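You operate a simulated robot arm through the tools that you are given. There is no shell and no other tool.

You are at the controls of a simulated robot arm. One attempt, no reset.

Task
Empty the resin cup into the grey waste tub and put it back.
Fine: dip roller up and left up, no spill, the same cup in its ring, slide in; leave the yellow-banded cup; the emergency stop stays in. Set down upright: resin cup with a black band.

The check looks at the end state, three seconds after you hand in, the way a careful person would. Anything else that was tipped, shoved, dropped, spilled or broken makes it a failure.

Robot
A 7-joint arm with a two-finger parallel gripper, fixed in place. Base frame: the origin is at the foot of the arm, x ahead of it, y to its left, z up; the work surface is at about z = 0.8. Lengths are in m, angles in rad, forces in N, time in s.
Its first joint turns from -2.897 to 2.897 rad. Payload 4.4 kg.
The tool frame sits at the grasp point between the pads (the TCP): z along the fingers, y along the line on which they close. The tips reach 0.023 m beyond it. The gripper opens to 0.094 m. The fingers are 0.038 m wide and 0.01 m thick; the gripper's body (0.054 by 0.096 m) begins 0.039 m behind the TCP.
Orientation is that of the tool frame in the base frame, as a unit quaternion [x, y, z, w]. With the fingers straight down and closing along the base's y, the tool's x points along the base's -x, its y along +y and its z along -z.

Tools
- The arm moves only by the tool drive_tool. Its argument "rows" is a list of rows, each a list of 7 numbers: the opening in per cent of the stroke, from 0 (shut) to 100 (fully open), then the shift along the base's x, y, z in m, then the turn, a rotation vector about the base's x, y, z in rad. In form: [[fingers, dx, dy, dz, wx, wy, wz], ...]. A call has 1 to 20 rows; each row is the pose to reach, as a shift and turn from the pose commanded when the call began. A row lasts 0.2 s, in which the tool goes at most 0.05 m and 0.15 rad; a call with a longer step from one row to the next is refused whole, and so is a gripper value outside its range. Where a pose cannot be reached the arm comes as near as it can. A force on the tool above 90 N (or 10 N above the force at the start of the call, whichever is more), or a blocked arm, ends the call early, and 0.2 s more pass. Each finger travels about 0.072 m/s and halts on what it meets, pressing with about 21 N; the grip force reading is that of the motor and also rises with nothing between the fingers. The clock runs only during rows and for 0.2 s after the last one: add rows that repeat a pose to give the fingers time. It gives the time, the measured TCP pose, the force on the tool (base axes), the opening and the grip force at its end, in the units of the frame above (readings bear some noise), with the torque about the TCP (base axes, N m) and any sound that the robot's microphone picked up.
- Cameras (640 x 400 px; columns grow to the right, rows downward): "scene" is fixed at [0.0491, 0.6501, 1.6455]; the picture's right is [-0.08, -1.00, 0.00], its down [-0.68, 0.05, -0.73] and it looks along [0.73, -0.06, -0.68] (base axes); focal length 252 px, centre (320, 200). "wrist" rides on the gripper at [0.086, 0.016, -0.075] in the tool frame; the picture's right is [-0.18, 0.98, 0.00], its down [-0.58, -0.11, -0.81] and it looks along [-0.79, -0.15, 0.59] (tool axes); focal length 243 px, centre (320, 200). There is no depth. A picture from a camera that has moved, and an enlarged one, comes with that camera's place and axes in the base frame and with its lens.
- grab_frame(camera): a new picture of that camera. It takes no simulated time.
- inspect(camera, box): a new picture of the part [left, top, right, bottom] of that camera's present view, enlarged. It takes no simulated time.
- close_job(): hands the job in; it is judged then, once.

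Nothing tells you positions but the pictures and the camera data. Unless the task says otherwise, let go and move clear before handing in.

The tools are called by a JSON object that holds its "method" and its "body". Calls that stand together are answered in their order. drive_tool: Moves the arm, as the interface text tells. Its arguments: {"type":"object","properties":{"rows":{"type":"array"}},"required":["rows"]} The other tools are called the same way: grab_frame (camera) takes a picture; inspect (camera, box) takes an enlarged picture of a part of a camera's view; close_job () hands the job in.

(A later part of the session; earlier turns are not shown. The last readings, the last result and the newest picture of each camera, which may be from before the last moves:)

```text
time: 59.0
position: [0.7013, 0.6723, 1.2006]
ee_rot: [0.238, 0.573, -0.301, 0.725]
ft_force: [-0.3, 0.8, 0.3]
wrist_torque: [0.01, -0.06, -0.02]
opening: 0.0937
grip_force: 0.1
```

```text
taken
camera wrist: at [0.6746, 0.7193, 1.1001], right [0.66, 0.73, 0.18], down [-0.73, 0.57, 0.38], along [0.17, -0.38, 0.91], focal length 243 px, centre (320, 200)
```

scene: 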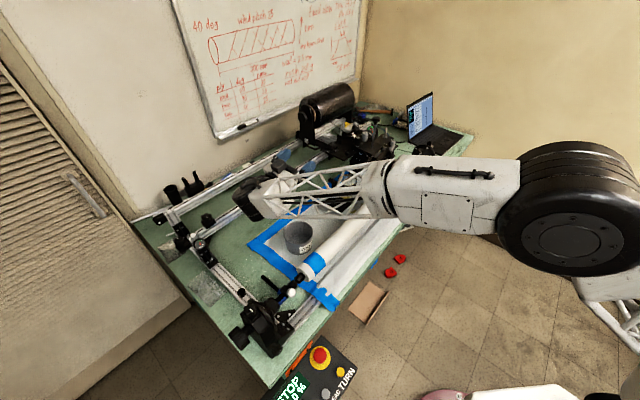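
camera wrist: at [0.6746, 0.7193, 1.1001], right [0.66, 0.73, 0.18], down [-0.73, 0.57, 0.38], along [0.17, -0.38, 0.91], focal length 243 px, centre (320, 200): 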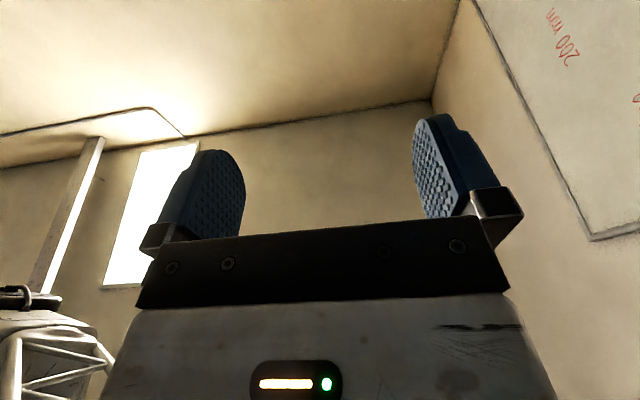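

The rehearsal works: the arm can hold the tipped pose. I'll try lowering it to the planned pouring height, still empty, while watching forearm clearance over the mandrel and tub.

{"method": "drive_tool", "body": {"rows": [[100, 0, 0, -0.03, 0, 0, 0], [100, 0, 0, -0.06, 0, 0, 0], [100, 0, 0, -0.09, 0, 0, 0], [100, 0, 0, -0.1, 0, 0, 0]]}}

{"method": "grab_frame", "body": {"camera": "scene"}}

{"method": "inspect", "body": {"camera": "scene", "box": [220, 160, 380, 300]}}

```text
time: 60.0
position: [0.7018, 0.6715, 1.1009]
ee_rot: [0.236, 0.574, -0.299, 0.725]
ft_force: [-1.0, -0.7, 0.6]
wrist_torque: [0.01, 0.04, 0.01]
opening: 0.0937
grip_force: 0.1
```

```text
taken
```

scene: 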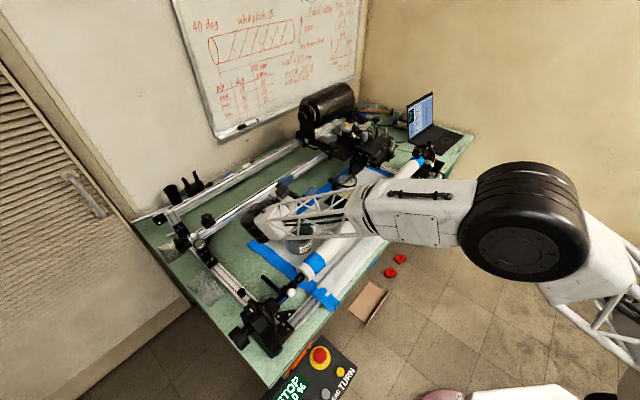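

```text
2.86 times, centred on (300, 230) of scene
camera zoom: at [0.0491, 0.6501, 1.6455], right [-0.08, -1.0, 0.0], down [-0.68, 0.05, -0.73], along [0.73, -0.06, -0.68], focal length 721 px, centre (377, 114)
```

zoom: 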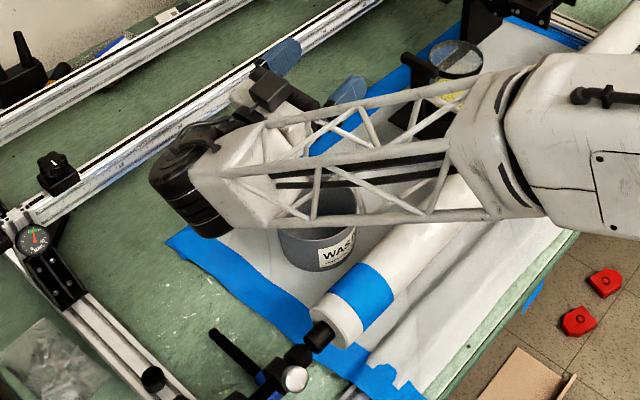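

Clearances look fine at this height. I'll rotate back upright with a slight lean (0.2 rad) and move above the cup at a safe height, then check alignment before descending.

{"method": "drive_tool", "body": {"rows": [[100, 0, 0, 0.033, 0.094, 0.094, 0], [100, 0, 0, 0.066, 0.188, 0.188, 0], [100, 0, 0, 0.1, 0.283, 0.283, 0], [100, 0.01, -0.01, 0.1, 0.377, 0.377, 0], [100, 0.025, -0.025, 0.1, 0.471, 0.471, 0], [100, 0.045, -0.045, 0.1, 0.566, 0.566, 0], [100, 0.065, -0.065, 0.1, 0.66, 0.66, 0], [100, 0.085, -0.085, 0.1, 0.754, 0.754, 0], [100, 0.105, -0.105, 0.1, 0.848, 0.848, 0], [100, 0.125, -0.125, 0.1, 0.943, 0.943, 0], [100, 0.145, -0.145, 0.1, 1.037, 1.037, 0], [100, 0.165, -0.165, 0.1, 1.131, 1.131, 0], [100, 0.185, -0.185, 0.1, 1.226, 1.226, 0], [100, 0.203, -0.202, 0.1, 1.32, 1.32, 0], [100, 0.218, -0.217, 0.1, 1.414, 1.414, 0], [100, 0.218, -0.217, 0.1, 1.414, 1.414, 0]]}}

{"method": "grab_frame", "body": {"camera": "wrist"}}

{"method": "grab_frame", "body": {"camera": "scene"}}

```text
time: 63.4
position: [0.9189, 0.4534, 1.2016]
ee_rot: [0.381, 0.919, 0.039, -0.092]
ft_force: [0.5, -0.4, 0.4]
wrist_torque: [-0.01, -0.02, 0.03]
opening: 0.0939
grip_force: 0.0
```

```text
taken
camera wrist: at [0.8802, 0.5142, 1.2917], right [0.82, 0.57, -0.04], down [0.44, -0.59, 0.67], along [0.36, -0.57, -0.74], focal length 243 px, centre (320, 200)
```

wrist: 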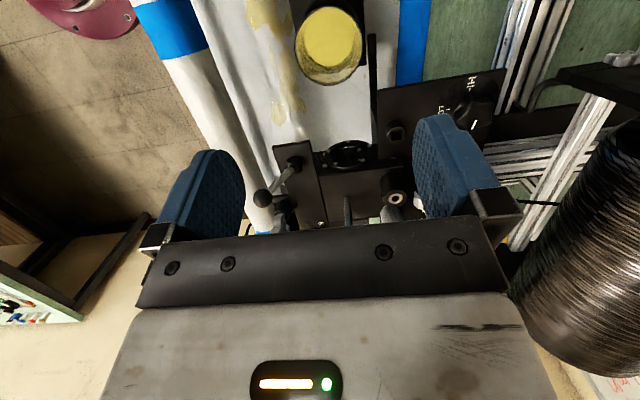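

```text
taken
```

scene: 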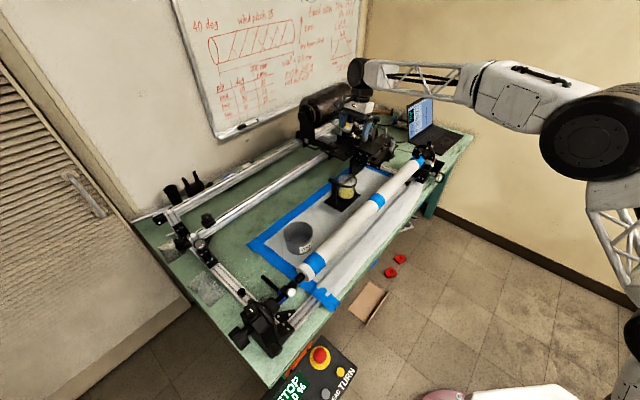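

{"method": "inspect", "body": {"camera": "wrist", "box": [270, 0, 390, 100]}}

{"method": "inspect", "body": {"camera": "scene", "box": [310, 70, 430, 220]}}

```text
4.00 times, centred on (330, 50) of wrist
camera zoom: at [0.8802, 0.5142, 1.2917], right [0.82, 0.57, -0.04], down [0.44, -0.59, 0.67], along [0.36, -0.57, -0.74], focal length 970 px, centre (280, 800)
```

zoom: 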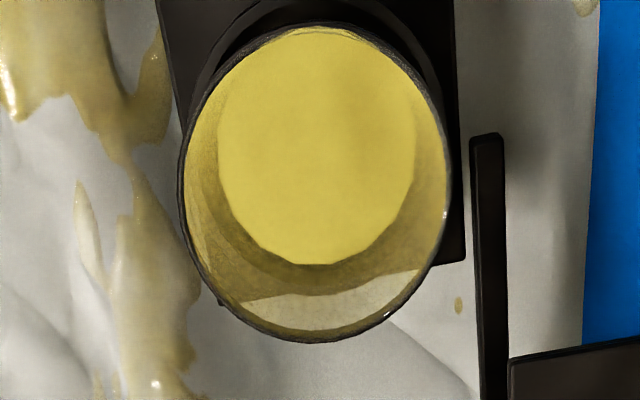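

```text
2.67 times, centred on (370, 145) of scene
camera zoom: at [0.0491, 0.6501, 1.6455], right [-0.08, -1.0, 0.0], down [-0.68, 0.05, -0.73], along [0.73, -0.06, -0.68], focal length 673 px, centre (187, 347)
```

zoom: 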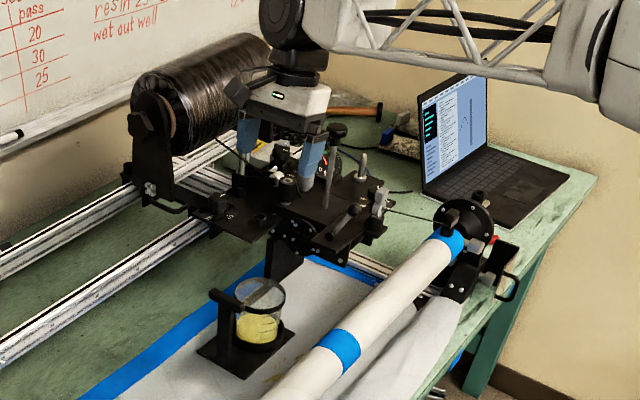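

The rim's centre refines to p≈0.973 and e1≈0.325 in bench axes, so (0.919, 0.457), with diameter about 8.3 cm. I'll lower to just above the rim and recheck finger clearance.

{"method": "drive_tool", "body": {"rows": [[100, 0, 0.002, -0.04, 0, 0, 0], [100, 0, 0.003, -0.08, 0, 0, 0], [100, 0, 0.003, -0.12, 0, 0, 0], [100, 0, 0.003, -0.16, 0, 0, 0], [100, 0, 0.003, -0.19, 0, 0, 0], [100, 0, 0.003, -0.19, 0, 0, 0]]}}

{"method": "grab_frame", "body": {"camera": "wrist"}}

{"method": "inspect", "body": {"camera": "scene", "box": [310, 120, 410, 220]}}

```text
time: 64.8
position: [0.9197, 0.4563, 1.0117]
ee_rot: [0.38, 0.92, 0.038, -0.091]
ft_force: [-0.2, -0.9, 0.6]
wrist_torque: [-0.02, 0.02, -0.04]
opening: 0.0939
grip_force: 0.0
```

```text
taken
camera wrist: at [0.8805, 0.5167, 1.1011], right [0.82, 0.57, -0.04], down [0.44, -0.59, 0.68], along [0.36, -0.57, -0.74], focal length 243 px, centre (320, 200)
```

wrist: 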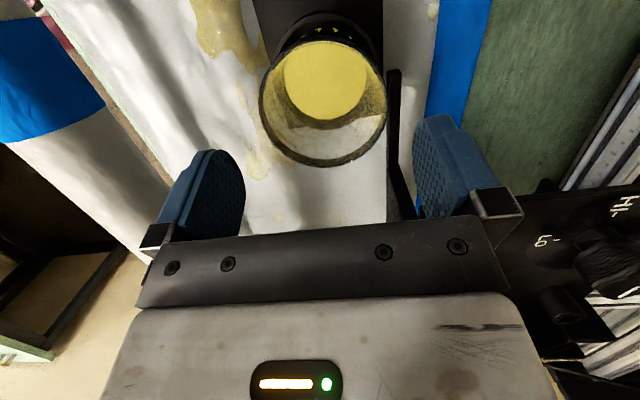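

```text
4.00 times, centred on (360, 170) of scene
camera zoom: at [0.0491, 0.6501, 1.6455], right [-0.08, -1.0, 0.0], down [-0.68, 0.05, -0.73], along [0.73, -0.06, -0.68], focal length 1009 px, centre (160, 320)
```

zoom: 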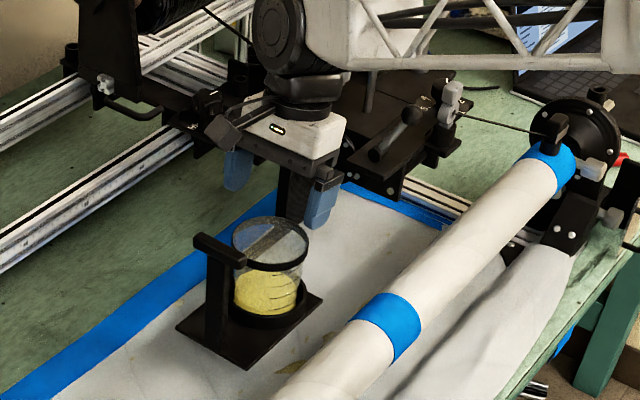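

Finger clearance is about 5 mm on each side. I'll descend in small stages, checking the force.

{"method": "drive_tool", "body": {"rows": [[100, -0.001, 0.002, -0.015, 0, 0, 0], [100, -0.002, 0.0035, -0.03, 0, 0, 0], [100, -0.002, 0.0035, -0.04, 0, 0, 0], [100, -0.002, 0.0035, -0.04, 0, 0, 0]]}}

{"method": "grab_frame", "body": {"camera": "wrist"}}

{"method": "inspect", "body": {"camera": "scene", "box": [325, 140, 395, 220]}}

```text
time: 65.8
position: [0.9171, 0.4608, 0.9721]
ee_rot: [0.381, 0.919, 0.038, -0.092]
ft_force: [0.5, -0.4, 0.1]
wrist_torque: [0.0, 0.01, -0.04]
opening: 0.0939
grip_force: 0.0
```

```text
taken
camera wrist: at [0.879, 0.5206, 1.0621], right [0.82, 0.57, -0.04], down [0.44, -0.59, 0.68], along [0.36, -0.57, -0.74], focal length 243 px, centre (320, 200)
```

wrist: 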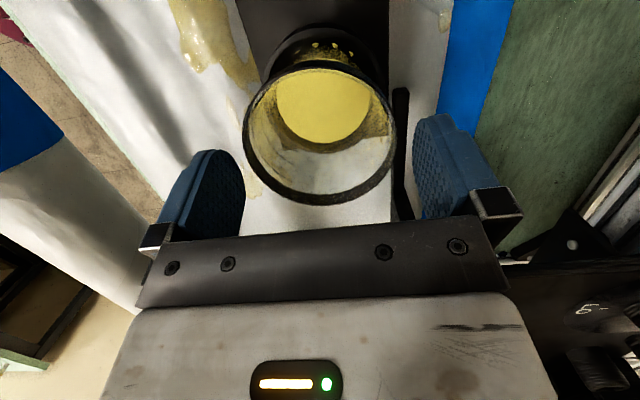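

```text
5.00 times, centred on (360, 180) of scene
camera zoom: at [0.0491, 0.6501, 1.6455], right [-0.08, -1.0, 0.0], down [-0.68, 0.05, -0.73], along [0.73, -0.06, -0.68], focal length 1261 px, centre (120, 300)
```

zoom: 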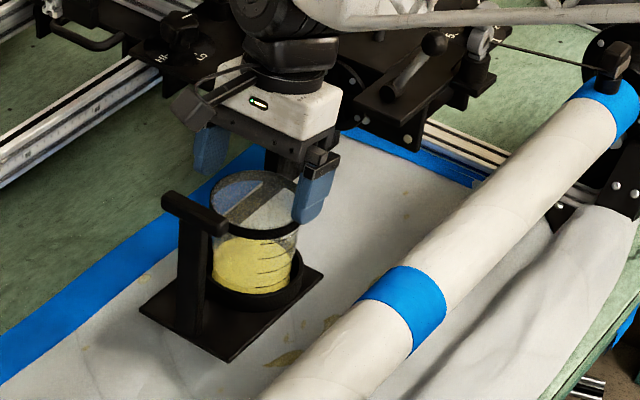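

Centred within a millimetre (p = 0.9743 for the tool against 0.9747 for the rim). Continuing down around the cup.

{"method": "drive_tool", "body": {"rows": [[100, 0, 0, -0.008, 0, 0, 0], [100, 0, 0, -0.016, 0, 0, 0], [100, 0, 0, -0.022, 0, 0, 0]]}}

{"method": "drive_tool", "body": {"rows": [[100, 0, 0, -0.008, 0, 0, 0], [100, 0, 0, -0.016, 0, 0, 0], [100, 0, 0, -0.02, 0, 0, 0]]}}

{"method": "grab_frame", "body": {"camera": "wrist"}}

{"method": "inspect", "body": {"camera": "scene", "box": [325, 140, 395, 220]}}

```text
time: 66.6
position: [0.9182, 0.4602, 0.9494]
ee_rot: [0.381, 0.919, 0.039, -0.091]
ft_force: [0.1, 0.6, -0.1]
wrist_torque: [0.01, 0.03, 0.0]
opening: 0.0939
grip_force: 0.0
```

```text
time: 67.4
position: [0.9185, 0.4609, 0.928]
ee_rot: [0.38, 0.919, 0.039, -0.092]
ft_force: [-0.5, 0.6, 0.5]
wrist_torque: [0.01, 0.01, 0.01]
opening: 0.094
grip_force: 0.1
```

```text
taken
camera wrist: at [0.879, 0.5209, 1.0191], right [0.82, 0.57, -0.04], down [0.44, -0.59, 0.68], along [0.36, -0.57, -0.74], focal length 243 px, centre (320, 200)
```

wrist: 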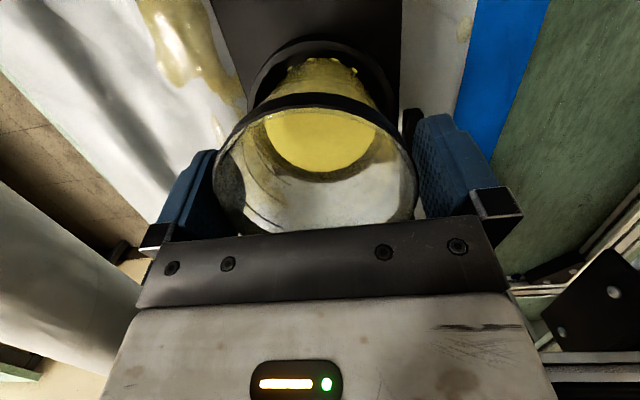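

```text
5.00 times, centred on (360, 180) of scene
camera zoom: at [0.0491, 0.6501, 1.6455], right [-0.08, -1.0, 0.0], down [-0.68, 0.05, -0.73], along [0.73, -0.06, -0.68], focal length 1261 px, centre (120, 300)
```

zoom: 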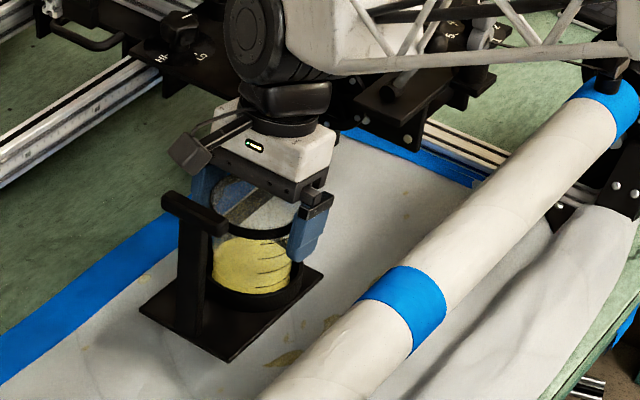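

The fingers are around the cup with no contact force. I'll close gently on it.

{"method": "drive_tool", "body": {"rows": [[92, 0, 0, 0, 0, 0, 0], [86, 0, 0, 0, 0, 0, 0], [80, 0, 0, 0, 0, 0, 0], [76, 0, 0, 0, 0, 0, 0], [76, 0, 0, 0, 0, 0, 0]]}}

{"method": "inspect", "body": {"camera": "scene", "box": [325, 140, 395, 220]}}

{"method": "grab_frame", "body": {"camera": "wrist"}}

```text
time: 68.6
position: [0.9182, 0.4608, 0.9284]
ee_rot: [0.381, 0.919, 0.038, -0.092]
ft_force: [-0.7, -0.7, -0.1]
wrist_torque: [0.0, 0.01, 0.0]
opening: 0.0806
grip_force: 21.5
```

```text
5.00 times, centred on (360, 180) of scene
camera zoom: at [0.0491, 0.6501, 1.6455], right [-0.08, -1.0, 0.0], down [-0.68, 0.05, -0.73], along [0.73, -0.06, -0.68], focal length 1261 px, centre (120, 300)
```

zoom: 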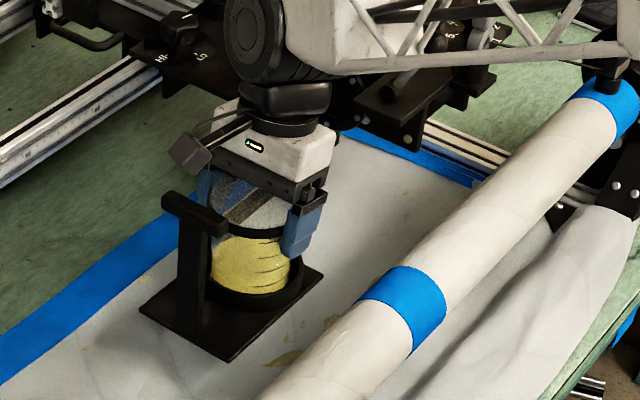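

```text
taken
camera wrist: at [0.879, 0.5209, 1.0193], right [0.82, 0.57, -0.04], down [0.44, -0.59, 0.68], along [0.36, -0.57, -0.74], focal length 243 px, centre (320, 200)
```

wrist: 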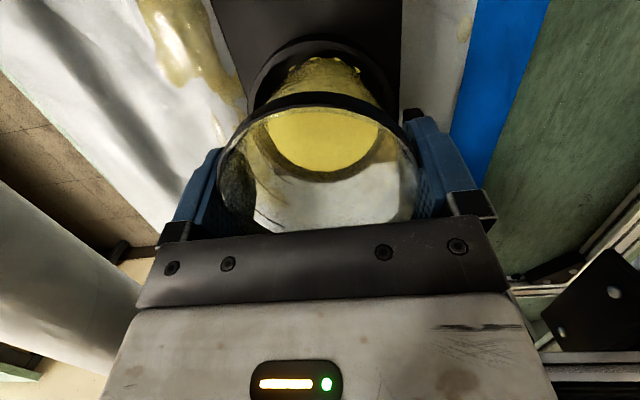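

{"method": "drive_tool", "body": {"rows": [[70, 0, 0, 0, 0, 0, 0], [65, 0, 0, 0, 0, 0, 0], [65, 0, 0, 0, 0, 0, 0]]}}

{"method": "drive_tool", "body": {"rows": [[65, 0, 0, 0.004, 0, 0, 0], [65, 0, 0, 0.009, 0, 0, 0], [65, 0, 0, 0.015, 0, 0, 0], [65, 0, 0, 0.015, 0, 0, 0]]}}

{"method": "inspect", "body": {"camera": "scene", "box": [325, 140, 395, 220]}}

{"method": "grab_frame", "body": {"camera": "wrist"}}

```text
time: 69.4
position: [0.9177, 0.4613, 0.9284]
ee_rot: [0.381, 0.919, 0.038, -0.092]
ft_force: [-0.3, -0.2, 0.6]
wrist_torque: [-0.04, -0.03, 0.0]
opening: 0.0808
grip_force: 20.8
```

```text
time: 70.4
position: [0.9176, 0.4615, 0.9438]
ee_rot: [0.381, 0.919, 0.038, -0.091]
ft_force: [0.5, -0.7, 1.1]
wrist_torque: [0.04, -0.05, 0.03]
opening: 0.0801
grip_force: 21.2
```

```text
5.00 times, centred on (360, 180) of scene
camera zoom: at [0.0491, 0.6501, 1.6455], right [-0.08, -1.0, 0.0], down [-0.68, 0.05, -0.73], along [0.73, -0.06, -0.68], focal length 1261 px, centre (120, 300)
```

zoom: 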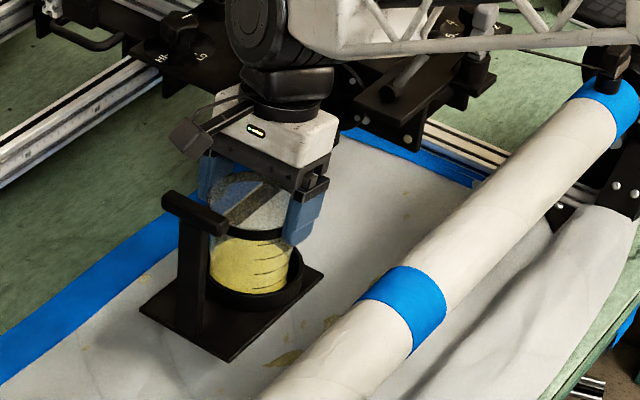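

```text
taken
camera wrist: at [0.879, 0.5207, 1.0341], right [0.82, 0.57, -0.04], down [0.44, -0.59, 0.68], along [0.36, -0.57, -0.74], focal length 243 px, centre (320, 200)
```

wrist: 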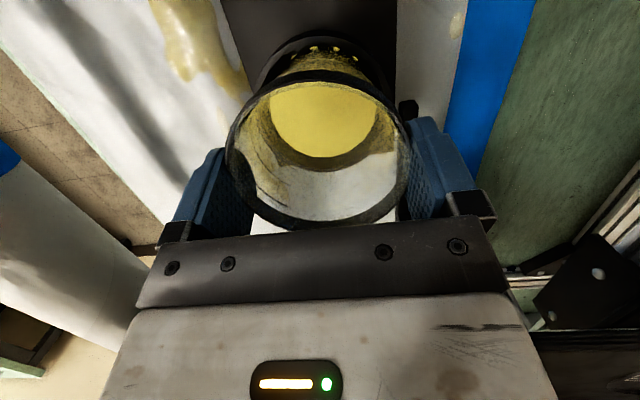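

I'm not sure the cup rose with the fingers: the rim looks farther from the palm in the wrist view. I'll look closer before doing more.

{"method": "inspect", "body": {"camera": "scene", "box": [340, 165, 380, 205]}}

{"method": "inspect", "body": {"camera": "wrist", "box": [200, 20, 440, 240]}}

```text
10.00 times, centred on (360, 185) of scene
camera zoom: at [0.0491, 0.6501, 1.6455], right [-0.08, -1.0, 0.0], down [-0.68, 0.05, -0.73], along [0.73, -0.06, -0.68], focal length 2522 px, centre (-80, 350)
```

zoom: 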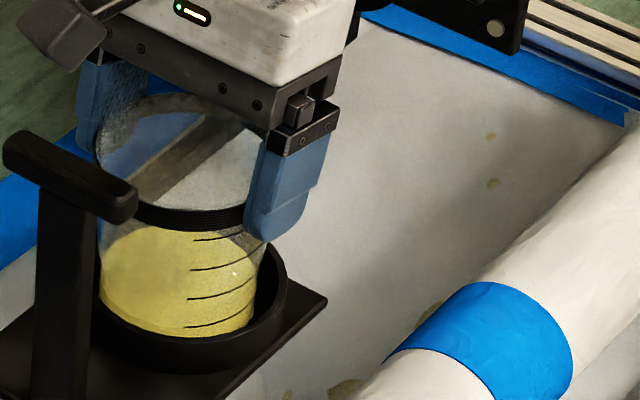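

```text
1.82 times, centred on (320, 130) of wrist
camera zoom: at [0.879, 0.5207, 1.0341], right [0.82, 0.57, -0.04], down [0.44, -0.59, 0.68], along [0.36, -0.57, -0.74], focal length 441 px, centre (320, 327)
```

zoom: 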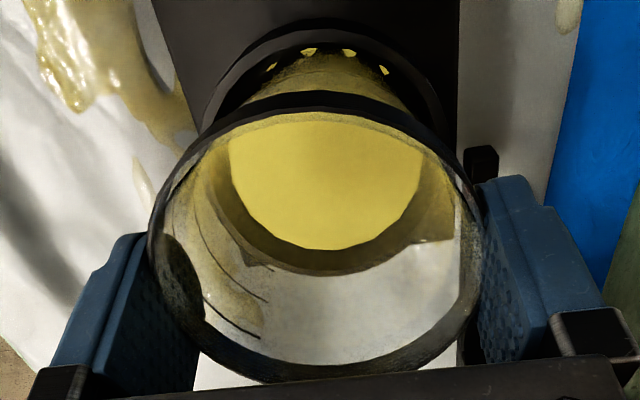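

The fingers slid up while the cup stayed in its ring, so this grip slipped. I'll open slightly, go back down a little deeper, and re-grip with a stronger close command before retrying.

{"method": "drive_tool", "body": {"rows": [[80, 0, 0, 0, 0, 0, 0], [96, 0, 0, 0, 0, 0, 0], [100, 0, 0, -0.006, 0, 0, 0], [100, 0, 0, -0.012, 0, 0, 0], [100, 0, 0, -0.018, 0, 0, 0], [100, 0, 0, -0.025, 0, 0, 0], [100, 0, 0, -0.025, 0, 0, 0]]}}

{"method": "grab_frame", "body": {"camera": "wrist"}}

{"method": "inspect", "body": {"camera": "scene", "box": [340, 165, 380, 205]}}

```text
time: 72.0
position: [0.9179, 0.4608, 0.9184]
ee_rot: [0.382, 0.919, 0.039, -0.091]
ft_force: [0.7, 0.3, 0.5]
wrist_torque: [-0.02, 0.0, 0.0]
opening: 0.0941
grip_force: 0.1
```

```text
taken
camera wrist: at [0.8795, 0.5203, 1.0093], right [0.82, 0.57, -0.04], down [0.44, -0.59, 0.68], along [0.36, -0.57, -0.74], focal length 243 px, centre (320, 200)
```

wrist: 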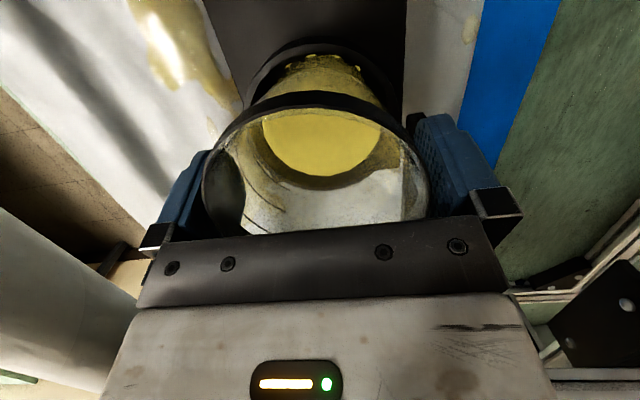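

```text
10.00 times, centred on (360, 185) of scene
camera zoom: at [0.0491, 0.6501, 1.6455], right [-0.08, -1.0, 0.0], down [-0.68, 0.05, -0.73], along [0.73, -0.06, -0.68], focal length 2522 px, centre (-80, 350)
```

zoom: 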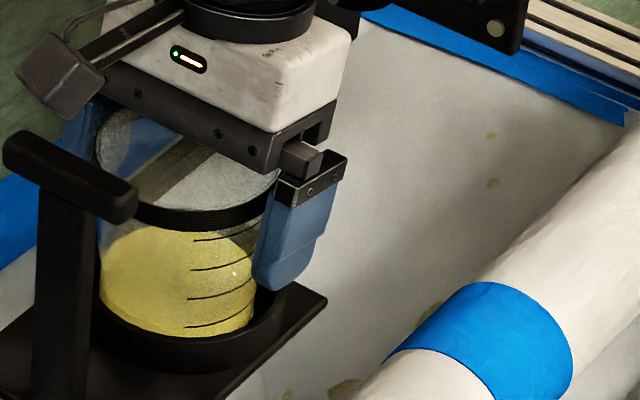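

{"method": "drive_tool", "body": {"rows": [[90, 0, 0, 0, 0, 0, 0], [80, 0, 0, 0, 0, 0, 0], [60, 0, 0, 0, 0, 0, 0], [40, 0, 0, 0, 0, 0, 0], [40, 0, 0, 0, 0, 0, 0], [40, 0, 0, 0, 0, 0, 0]]}}

{"method": "drive_tool", "body": {"rows": [[40, 0, 0, 0.002, 0, 0, 0], [40, 0, 0, 0.004, 0, 0, 0]]}}

{"method": "grab_frame", "body": {"camera": "wrist"}}

{"method": "inspect", "body": {"camera": "scene", "box": [340, 165, 380, 205]}}

```text
time: 73.4
position: [0.9185, 0.4604, 0.9184]
ee_rot: [0.381, 0.919, 0.039, -0.092]
ft_force: [0.1, 0.4, 0.9]
wrist_torque: [0.0, -0.02, 0.0]
opening: 0.0802
grip_force: 21.3
```

```text
time: 74.0
position: [0.917, 0.4612, 0.9231]
ee_rot: [0.381, 0.919, 0.038, -0.092]
ft_force: [-0.8, 0.3, -2.2]
wrist_torque: [0.0, 0.0, -0.02]
opening: 0.0803
grip_force: 20.7
```

```text
taken
camera wrist: at [0.8794, 0.5211, 1.0132], right [0.82, 0.57, -0.04], down [0.44, -0.59, 0.68], along [0.36, -0.57, -0.74], focal length 243 px, centre (320, 200)
```

wrist: 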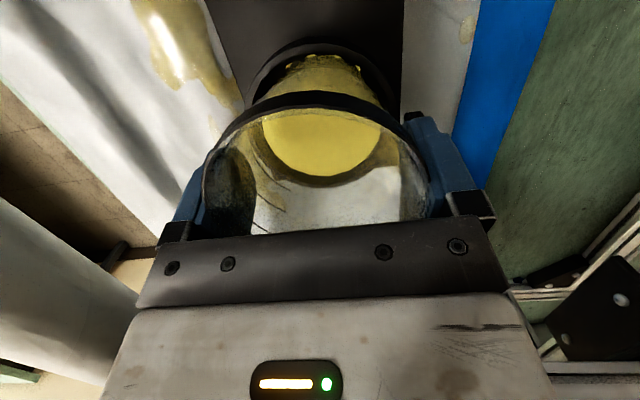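

```text
10.00 times, centred on (360, 185) of scene
camera zoom: at [0.0491, 0.6501, 1.6455], right [-0.08, -1.0, 0.0], down [-0.68, 0.05, -0.73], along [0.73, -0.06, -0.68], focal length 2522 px, centre (-80, 350)
```

zoom: 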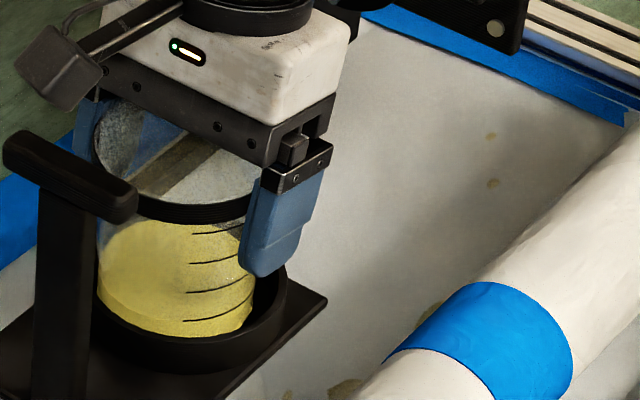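

This time the cup is rising with the fingers (about 4 mm up, load -2 N). I'll lift slowly and check for slip.

{"method": "drive_tool", "body": {"rows": [[40, 0, 0, 0.003, 0, 0, 0], [40, 0, 0, 0.006, 0, 0, 0], [40, 0, 0, 0.01, 0, 0, 0], [40, 0, 0, 0.014, 0, 0, 0], [40, 0, 0, 0.018, 0, 0, 0], [40, 0, 0, 0.022, 0, 0, 0]]}}

{"method": "grab_frame", "body": {"camera": "wrist"}}

{"method": "inspect", "body": {"camera": "scene", "box": [340, 165, 380, 205]}}

```text
time: 75.4
position: [0.9173, 0.4601, 0.9455]
ee_rot: [0.381, 0.919, 0.038, -0.091]
ft_force: [-0.3, 0.1, -1.1]
wrist_torque: [0.01, -0.02, -0.02]
opening: 0.0803
grip_force: 20.8
```

```text
taken
camera wrist: at [0.8785, 0.5207, 1.0356], right [0.82, 0.57, -0.04], down [0.44, -0.59, 0.68], along [0.36, -0.57, -0.74], focal length 243 px, centre (320, 200)
```

wrist: 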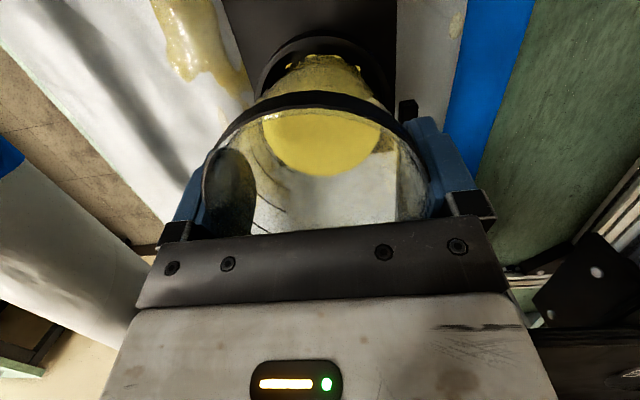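

```text
10.00 times, centred on (360, 185) of scene
camera zoom: at [0.0491, 0.6501, 1.6455], right [-0.08, -1.0, 0.0], down [-0.68, 0.05, -0.73], along [0.73, -0.06, -0.68], focal length 2522 px, centre (-80, 350)
```

zoom: 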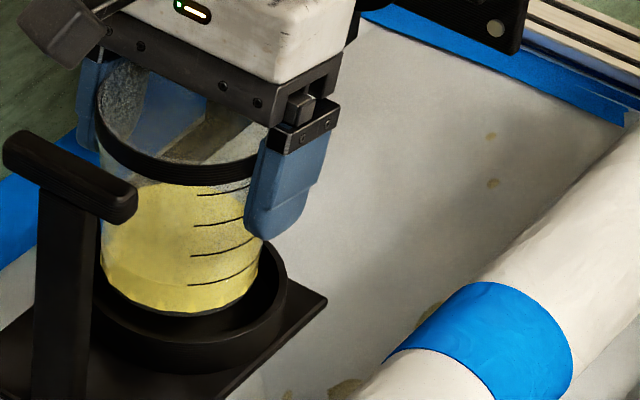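

The cup is firmly held and clear of its ring. I'll raise it slowly, high enough to pass over the T-handle.

{"method": "drive_tool", "body": {"rows": [[40, 0, 0, 0.005, 0, 0, 0], [40, 0, 0, 0.014, 0, 0, 0], [40, 0, 0, 0.026, 0, 0, 0], [40, 0, 0, 0.038, 0, 0, 0], [40, 0, 0, 0.05, 0, 0, 0], [40, 0, 0, 0.062, 0, 0, 0], [40, 0, 0, 0.074, 0, 0, 0], [40, 0, 0, 0.086, 0, 0, 0], [40, 0, 0, 0.098, 0, 0, 0], [40, 0, 0, 0.11, 0, 0, 0], [40, 0, 0, 0.122, 0, 0, 0], [40, 0, 0, 0.134, 0, 0, 0], [40, 0, 0, 0.146, 0, 0, 0], [40, 0, 0, 0.155, 0, 0, 0], [40, 0, 0, 0.16, 0, 0, 0], [40, 0, 0, 0.16, 0, 0, 0]]}}

{"method": "grab_frame", "body": {"camera": "wrist"}}

{"method": "inspect", "body": {"camera": "scene", "box": [320, 110, 400, 210]}}

```text
time: 78.8
position: [0.9163, 0.4602, 1.1062]
ee_rot: [0.381, 0.919, 0.038, -0.092]
ft_force: [-0.2, 0.4, -0.7]
wrist_torque: [0.02, 0.01, -0.01]
opening: 0.0804
grip_force: 21.0
```

```text
taken
camera wrist: at [0.8789, 0.521, 1.1948], right [0.82, 0.57, -0.04], down [0.44, -0.59, 0.68], along [0.36, -0.57, -0.74], focal length 243 px, centre (320, 200)
```

wrist: 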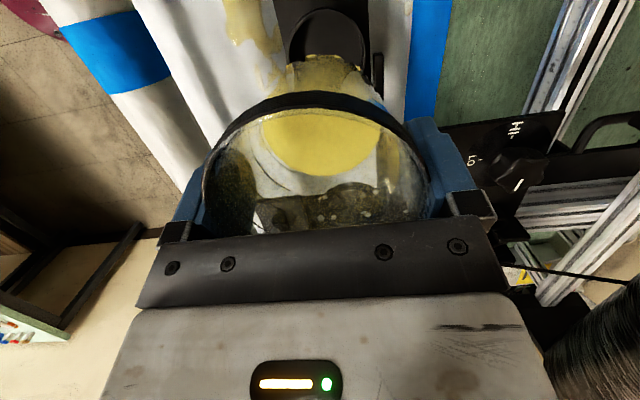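

```text
4.00 times, centred on (360, 160) of scene
camera zoom: at [0.0491, 0.6501, 1.6455], right [-0.08, -1.0, 0.0], down [-0.68, 0.05, -0.73], along [0.73, -0.06, -0.68], focal length 1009 px, centre (160, 360)
```

zoom: 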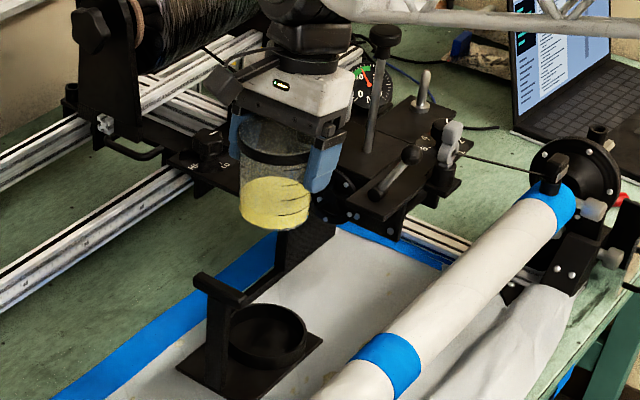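

The cup is held level and upright, and the empty ring is visible below. Now I'll carry it slowly along the bench at this height to beside the tub.

{"method": "drive_tool", "body": {"rows": [[40, -0.003, 0.003, 0, 0, 0, 0], [40, -0.009, 0.009, 0, 0, 0, 0], [40, -0.018, 0.018, 0, 0, 0, 0], [40, -0.029, 0.029, 0, 0, 0, 0], [40, -0.041, 0.041, 0, 0, 0, 0], [40, -0.053, 0.053, 0, 0, 0, 0], [40, -0.065, 0.065, 0, 0, 0, 0], [40, -0.077, 0.077, 0, 0, 0, 0], [40, -0.089, 0.089, 0, 0, 0, 0], [40, -0.101, 0.101, 0, 0, 0, 0], [40, -0.113, 0.113, 0, 0, 0, 0], [40, -0.125, 0.124, 0, 0, 0, 0], [40, -0.137, 0.136, 0, 0, 0, 0], [40, -0.149, 0.148, 0, 0, 0, 0], [40, -0.161, 0.159, 0, 0, 0, 0], [40, -0.171, 0.169, 0, 0, 0, 0], [40, -0.179, 0.177, 0, 0, 0, 0], [40, -0.184, 0.182, 0, 0, 0, 0], [40, -0.186, 0.184, 0, 0, 0, 0], [40, -0.186, 0.184, 0, 0, 0, 0]]}}

{"method": "grab_frame", "body": {"camera": "wrist"}}

{"method": "inspect", "body": {"camera": "scene", "box": [260, 140, 380, 270]}}

```text
time: 83.0
position: [0.7314, 0.6434, 1.1058]
ee_rot: [0.381, 0.919, 0.038, -0.091]
ft_force: [-0.2, 0.5, -0.8]
wrist_torque: [-0.01, 0.01, -0.01]
opening: 0.0804
grip_force: 20.9
```

```text
taken
camera wrist: at [0.6922, 0.7044, 1.1962], right [0.82, 0.57, -0.04], down [0.44, -0.59, 0.68], along [0.36, -0.57, -0.74], focal length 243 px, centre (320, 200)
```

wrist: 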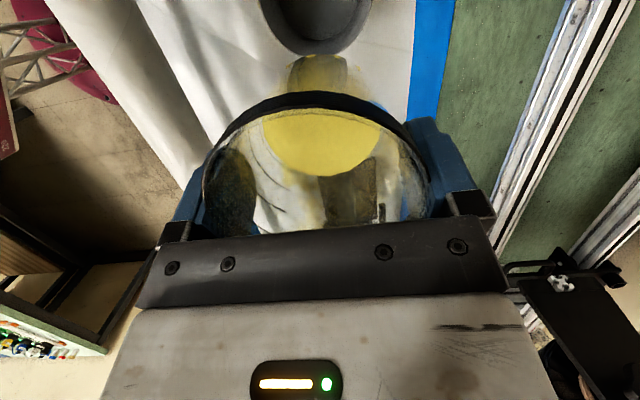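

```text
3.08 times, centred on (320, 205) of scene
camera zoom: at [0.0491, 0.6501, 1.6455], right [-0.08, -1.0, 0.0], down [-0.68, 0.05, -0.73], along [0.73, -0.06, -0.68], focal length 776 px, centre (320, 185)
```

zoom: 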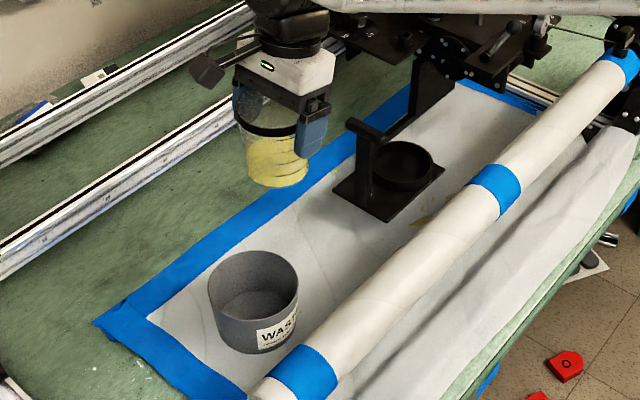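

{"method": "inspect", "body": {"camera": "wrist", "box": [240, 0, 400, 100]}}

{"method": "inspect", "body": {"camera": "scene", "box": [275, 205, 335, 265]}}

```text
4.00 times, centred on (320, 50) of wrist
camera zoom: at [0.6922, 0.7044, 1.1962], right [0.82, 0.57, -0.04], down [0.44, -0.59, 0.68], along [0.36, -0.57, -0.74], focal length 970 px, centre (320, 800)
```

zoom: 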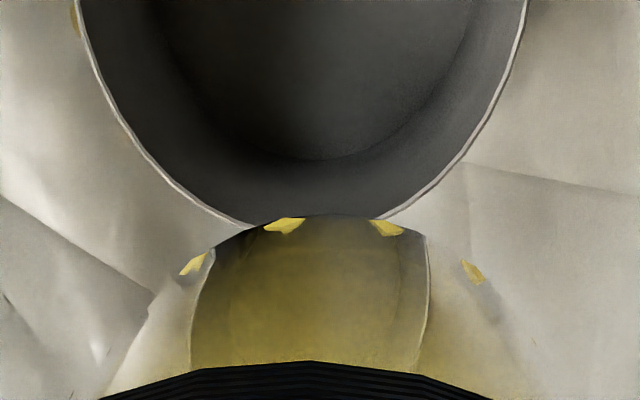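

```text
6.67 times, centred on (305, 235) of scene
camera zoom: at [0.0491, 0.6501, 1.6455], right [-0.08, -1.0, 0.0], down [-0.68, 0.05, -0.73], along [0.73, -0.06, -0.68], focal length 1682 px, centre (420, -33)
```

zoom: 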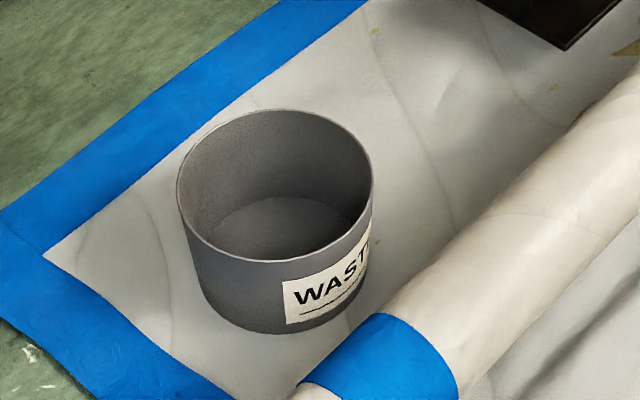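

The wrist view fixes the tub's centre at about p = 0.970, e1 = 0.001, radius 5.7 cm. I'll lower a little and start tipping slowly to about 57°, which should be short of any flow.

{"method": "drive_tool", "body": {"rows": [[40, -0.0005, 0.0005, -0.004, -0.02, -0.02, 0], [40, -0.001, 0.001, -0.01, -0.06, -0.06, 0], [40, -0.0015, 0.0015, -0.016, -0.11, -0.11, 0], [40, -0.002, 0.002, -0.022, -0.16, -0.16, 0], [40, -0.0025, 0.0025, -0.028, -0.21, -0.21, 0], [40, -0.003, 0.003, -0.034, -0.26, -0.26, 0], [40, -0.003, 0.003, -0.04, -0.31, -0.31, 0], [40, -0.003, 0.003, -0.042, -0.36, -0.36, 0], [40, -0.003, 0.003, -0.042, -0.41, -0.41, 0], [40, -0.003, 0.003, -0.042, -0.46, -0.46, 0], [40, -0.003, 0.003, -0.042, -0.51, -0.51, 0], [40, -0.003, 0.003, -0.042, -0.56, -0.56, 0], [40, -0.003, 0.003, -0.042, -0.61, -0.61, 0], [40, -0.003, 0.003, -0.042, -0.66, -0.66, 0], [40, -0.003, 0.003, -0.042, -0.69, -0.69, 0], [40, -0.003, 0.003, -0.042, -0.707, -0.707, 0], [40, -0.003, 0.003, -0.042, -0.707, -0.707, 0]]}}

{"method": "inspect", "body": {"camera": "scene", "box": [250, 160, 350, 270]}}

{"method": "grab_frame", "body": {"camera": "wrist"}}

```text
time: 86.6
position: [0.7294, 0.6478, 1.0637]
ee_rot: [0.353, 0.851, -0.149, 0.36]
ft_force: [-0.5, -0.6, -0.5]
wrist_torque: [-0.01, 0.0, 0.0]
opening: 0.0804
grip_force: 21.1
```

```text
3.64 times, centred on (300, 215) of scene
camera zoom: at [0.0491, 0.6501, 1.6455], right [-0.08, -1.0, 0.0], down [-0.68, 0.05, -0.73], along [0.73, -0.06, -0.68], focal length 917 px, centre (393, 146)
```

zoom: 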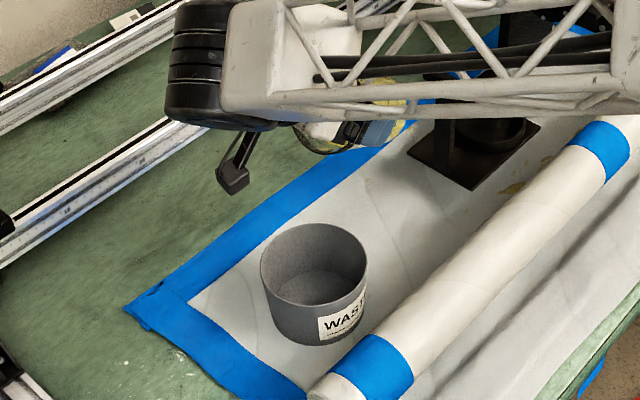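

```text
taken
camera wrist: at [0.6595, 0.739, 1.0532], right [0.79, 0.6, 0.13], down [-0.2, 0.05, 0.98], along [0.59, -0.8, 0.16], focal length 243 px, centre (320, 200)
```

wrist: 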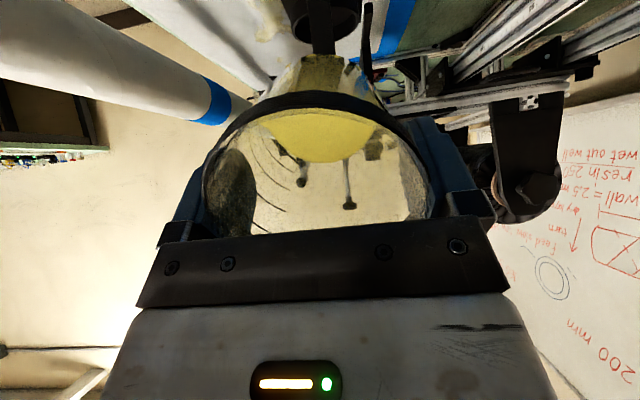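

Tipped to 57° with no flow yet, and the mouth is over the tub. I'll continue very slowly into the pour.

{"method": "drive_tool", "body": {"rows": [[40, -0.0003, -0.0003, 0, -0.0141, -0.0141, 0], [40, -0.0006, -0.0006, 0, -0.0283, -0.0283, 0], [40, -0.001, -0.001, 0, -0.0424, -0.0424, 0], [40, -0.001, -0.001, 0, -0.0566, -0.0566, 0], [40, -0.001, -0.001, 0, -0.0707, -0.0707, 0], [40, -0.001, -0.001, 0, -0.0849, -0.0849, 0], [40, -0.001, -0.001, 0, -0.099, -0.099, 0], [40, -0.001, -0.001, 0, -0.1131, -0.1131, 0], [40, -0.001, -0.001, 0, -0.1273, -0.1273, 0], [40, -0.001, -0.001, 0, -0.1414, -0.1414, 0], [40, -0.001, -0.001, 0, -0.1556, -0.1556, 0], [40, -0.001, -0.001, 0, -0.1697, -0.1697, 0], [40, -0.001, -0.001, 0, -0.1838, -0.1838, 0], [40, -0.001, -0.001, 0, -0.198, -0.198, 0], [40, -0.001, -0.001, 0, -0.198, -0.198, 0]]}}

{"method": "inspect", "body": {"camera": "scene", "box": [260, 170, 350, 270]}}

{"method": "grab_frame", "body": {"camera": "wrist"}}

```text
time: 89.8
position: [0.727, 0.6464, 1.0642]
ee_rot: [0.328, 0.792, -0.197, 0.475]
ft_force: [-0.5, -0.3, -0.5]
wrist_torque: [0.0, 0.0, -0.01]
opening: 0.0802
grip_force: 21.2
```

```text
4.00 times, centred on (305, 220) of scene
camera zoom: at [0.0491, 0.6501, 1.6455], right [-0.08, -1.0, 0.0], down [-0.68, 0.05, -0.73], along [0.73, -0.06, -0.68], focal length 1009 px, centre (380, 120)
```

zoom: 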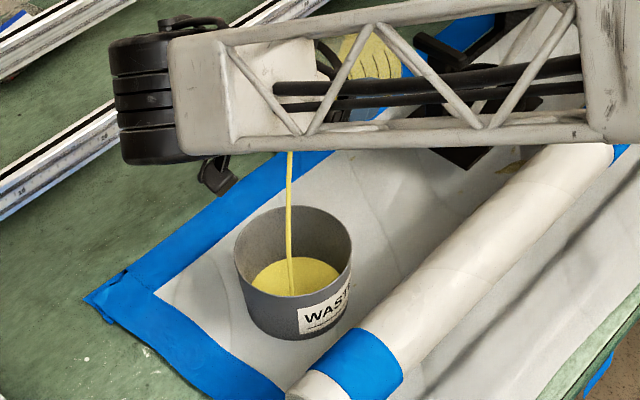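

```text
taken
camera wrist: at [0.6631, 0.7322, 1.0227], right [0.76, 0.63, 0.16], down [-0.39, 0.23, 0.89], along [0.53, -0.74, 0.42], focal length 243 px, centre (320, 200)
```

wrist: 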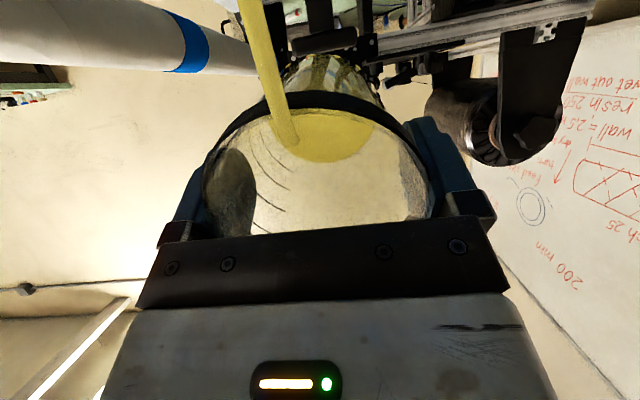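

The resin is flowing in a clean stream that lands at the centre of the tub. I'll continue tipping slowly, shifting slightly so the stream stays centred.

{"method": "drive_tool", "body": {"rows": [[40, 0, 0, 0, 0, 0, 0], [40, 0, 0, 0, -0.01, -0.01, 0], [40, -0.0005, 0.0005, 0, -0.024, -0.024, 0], [40, -0.001, 0.001, 0, -0.038, -0.038, 0], [40, -0.0015, 0.0015, 0, -0.052, -0.052, 0], [40, -0.002, 0.002, 0, -0.066, -0.066, 0], [40, -0.0025, 0.0025, 0, -0.08, -0.08, 0], [40, -0.003, 0.003, 0, -0.094, -0.094, 0], [40, -0.0035, 0.0035, 0, -0.108, -0.108, 0], [40, -0.004, 0.004, 0, -0.122, -0.122, 0], [40, -0.0045, 0.0045, 0, -0.136, -0.136, 0], [40, -0.005, 0.005, 0, -0.15, -0.15, 0], [40, -0.0055, 0.0055, 0, -0.164, -0.164, 0], [40, -0.006, 0.006, 0, -0.178, -0.178, 0], [40, -0.0065, 0.0065, 0, -0.192, -0.192, 0], [40, -0.007, 0.007, 0, -0.206, -0.206, 0], [40, -0.0075, 0.0075, 0, -0.22, -0.22, 0], [40, -0.0075, 0.0075, 0, -0.22, -0.22, 0]]}}

{"method": "inspect", "body": {"camera": "scene", "box": [260, 170, 350, 270]}}

{"method": "grab_frame", "body": {"camera": "wrist"}}

```text
time: 93.6
position: [0.7183, 0.6548, 1.0638]
ee_rot: [0.293, 0.709, -0.245, 0.593]
ft_force: [0.1, -0.3, -0.2]
wrist_torque: [0.03, -0.01, -0.02]
opening: 0.0802
grip_force: 20.9
```

```text
4.00 times, centred on (305, 220) of scene
camera zoom: at [0.0491, 0.6501, 1.6455], right [-0.08, -1.0, 0.0], down [-0.68, 0.05, -0.73], along [0.73, -0.06, -0.68], focal length 1009 px, centre (380, 120)
```

zoom: 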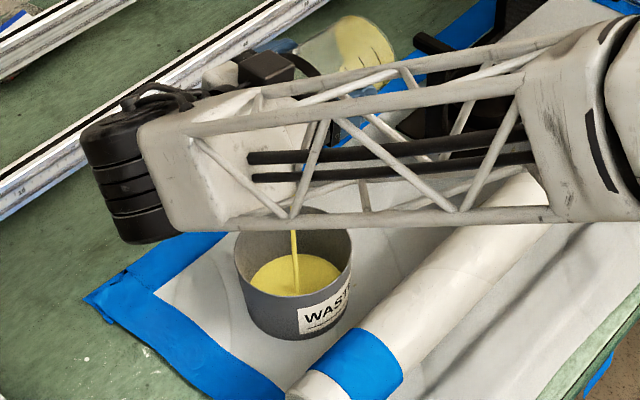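

```text
taken
camera wrist: at [0.6675, 0.7277, 0.992], right [0.72, 0.67, 0.18], down [-0.57, 0.41, 0.72], along [0.41, -0.62, 0.67], focal length 243 px, centre (320, 200)
```

wrist: 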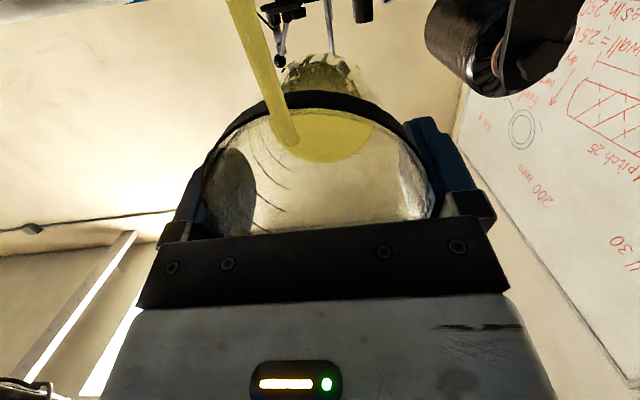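

Still pouring cleanly into the middle of the tub at 90°. I'll hold for a moment, then continue on to about 105°.

{"method": "drive_tool", "body": {"rows": [[40, 0, 0, 0, 0, 0, 0], [40, 0, 0, 0, 0, 0, 0], [40, 0, 0, 0, 0, 0, 0], [40, 0, 0, 0, -0.01, -0.01, 0], [40, -0.0005, 0.0005, 0, -0.024, -0.024, 0], [40, -0.001, 0.001, 0, -0.038, -0.038, 0], [40, -0.0015, 0.0015, 0, -0.052, -0.052, 0], [40, -0.002, 0.002, 0, -0.066, -0.066, 0], [40, -0.0025, 0.0025, 0, -0.08, -0.08, 0], [40, -0.003, 0.003, 0, -0.094, -0.094, 0], [40, -0.0035, 0.0035, 0, -0.108, -0.108, 0], [40, -0.004, 0.004, 0, -0.122, -0.122, 0], [40, -0.0045, 0.0045, 0, -0.136, -0.136, 0], [40, -0.005, 0.005, 0, -0.15, -0.15, 0], [40, -0.0055, 0.0055, 0, -0.164, -0.164, 0], [40, -0.006, 0.006, 0, -0.178, -0.178, 0], [40, -0.006, 0.006, 0, -0.178, -0.178, 0]]}}

{"method": "inspect", "body": {"camera": "scene", "box": [260, 170, 350, 270]}}

{"method": "grab_frame", "body": {"camera": "wrist"}}

{"method": "grab_frame", "body": {"camera": "scene"}}

```text
time: 97.2
position: [0.7136, 0.6615, 1.0623]
ee_rot: [0.26, 0.629, -0.28, 0.677]
ft_force: [0.1, 0.4, -0.7]
wrist_torque: [0.02, 0.03, 0.0]
opening: 0.0802
grip_force: 20.7
```

```text
4.00 times, centred on (305, 220) of scene
camera zoom: at [0.0491, 0.6501, 1.6455], right [-0.08, -1.0, 0.0], down [-0.68, 0.05, -0.73], along [0.73, -0.06, -0.68], focal length 1009 px, centre (380, 120)
```

zoom: 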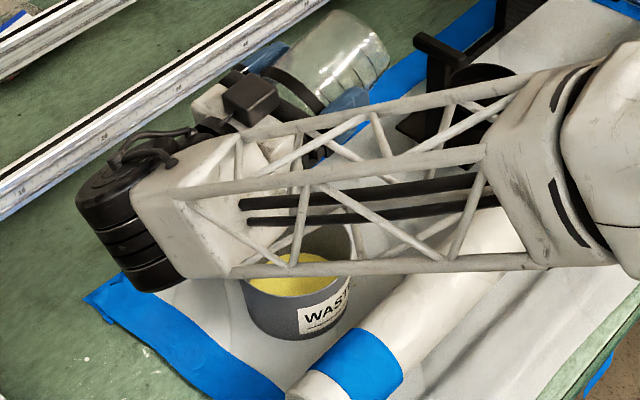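

```text
taken
camera wrist: at [0.6769, 0.7194, 0.9714], right [0.68, 0.71, 0.18], down [-0.68, 0.52, 0.52], along [0.27, -0.48, 0.83], focal length 243 px, centre (320, 200)
```

wrist: 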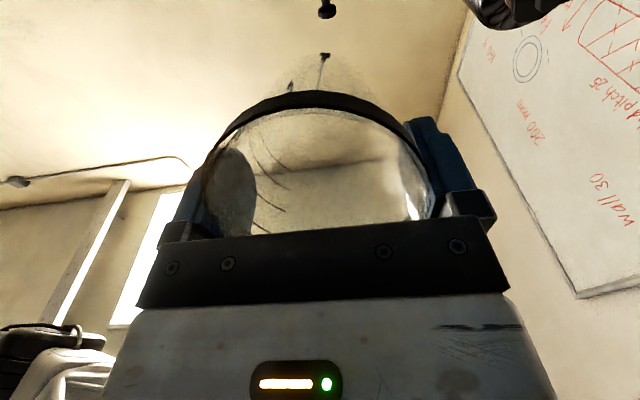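

```text
taken
```

scene: 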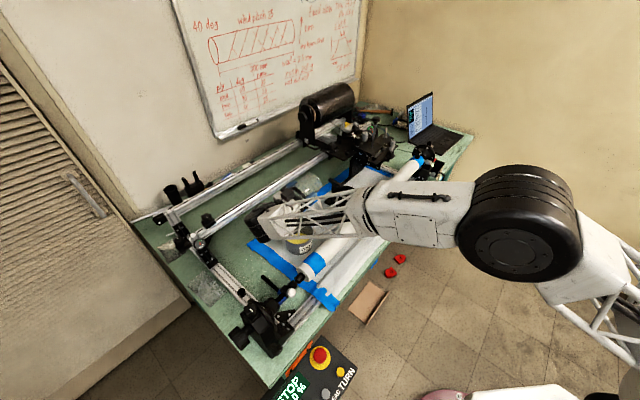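

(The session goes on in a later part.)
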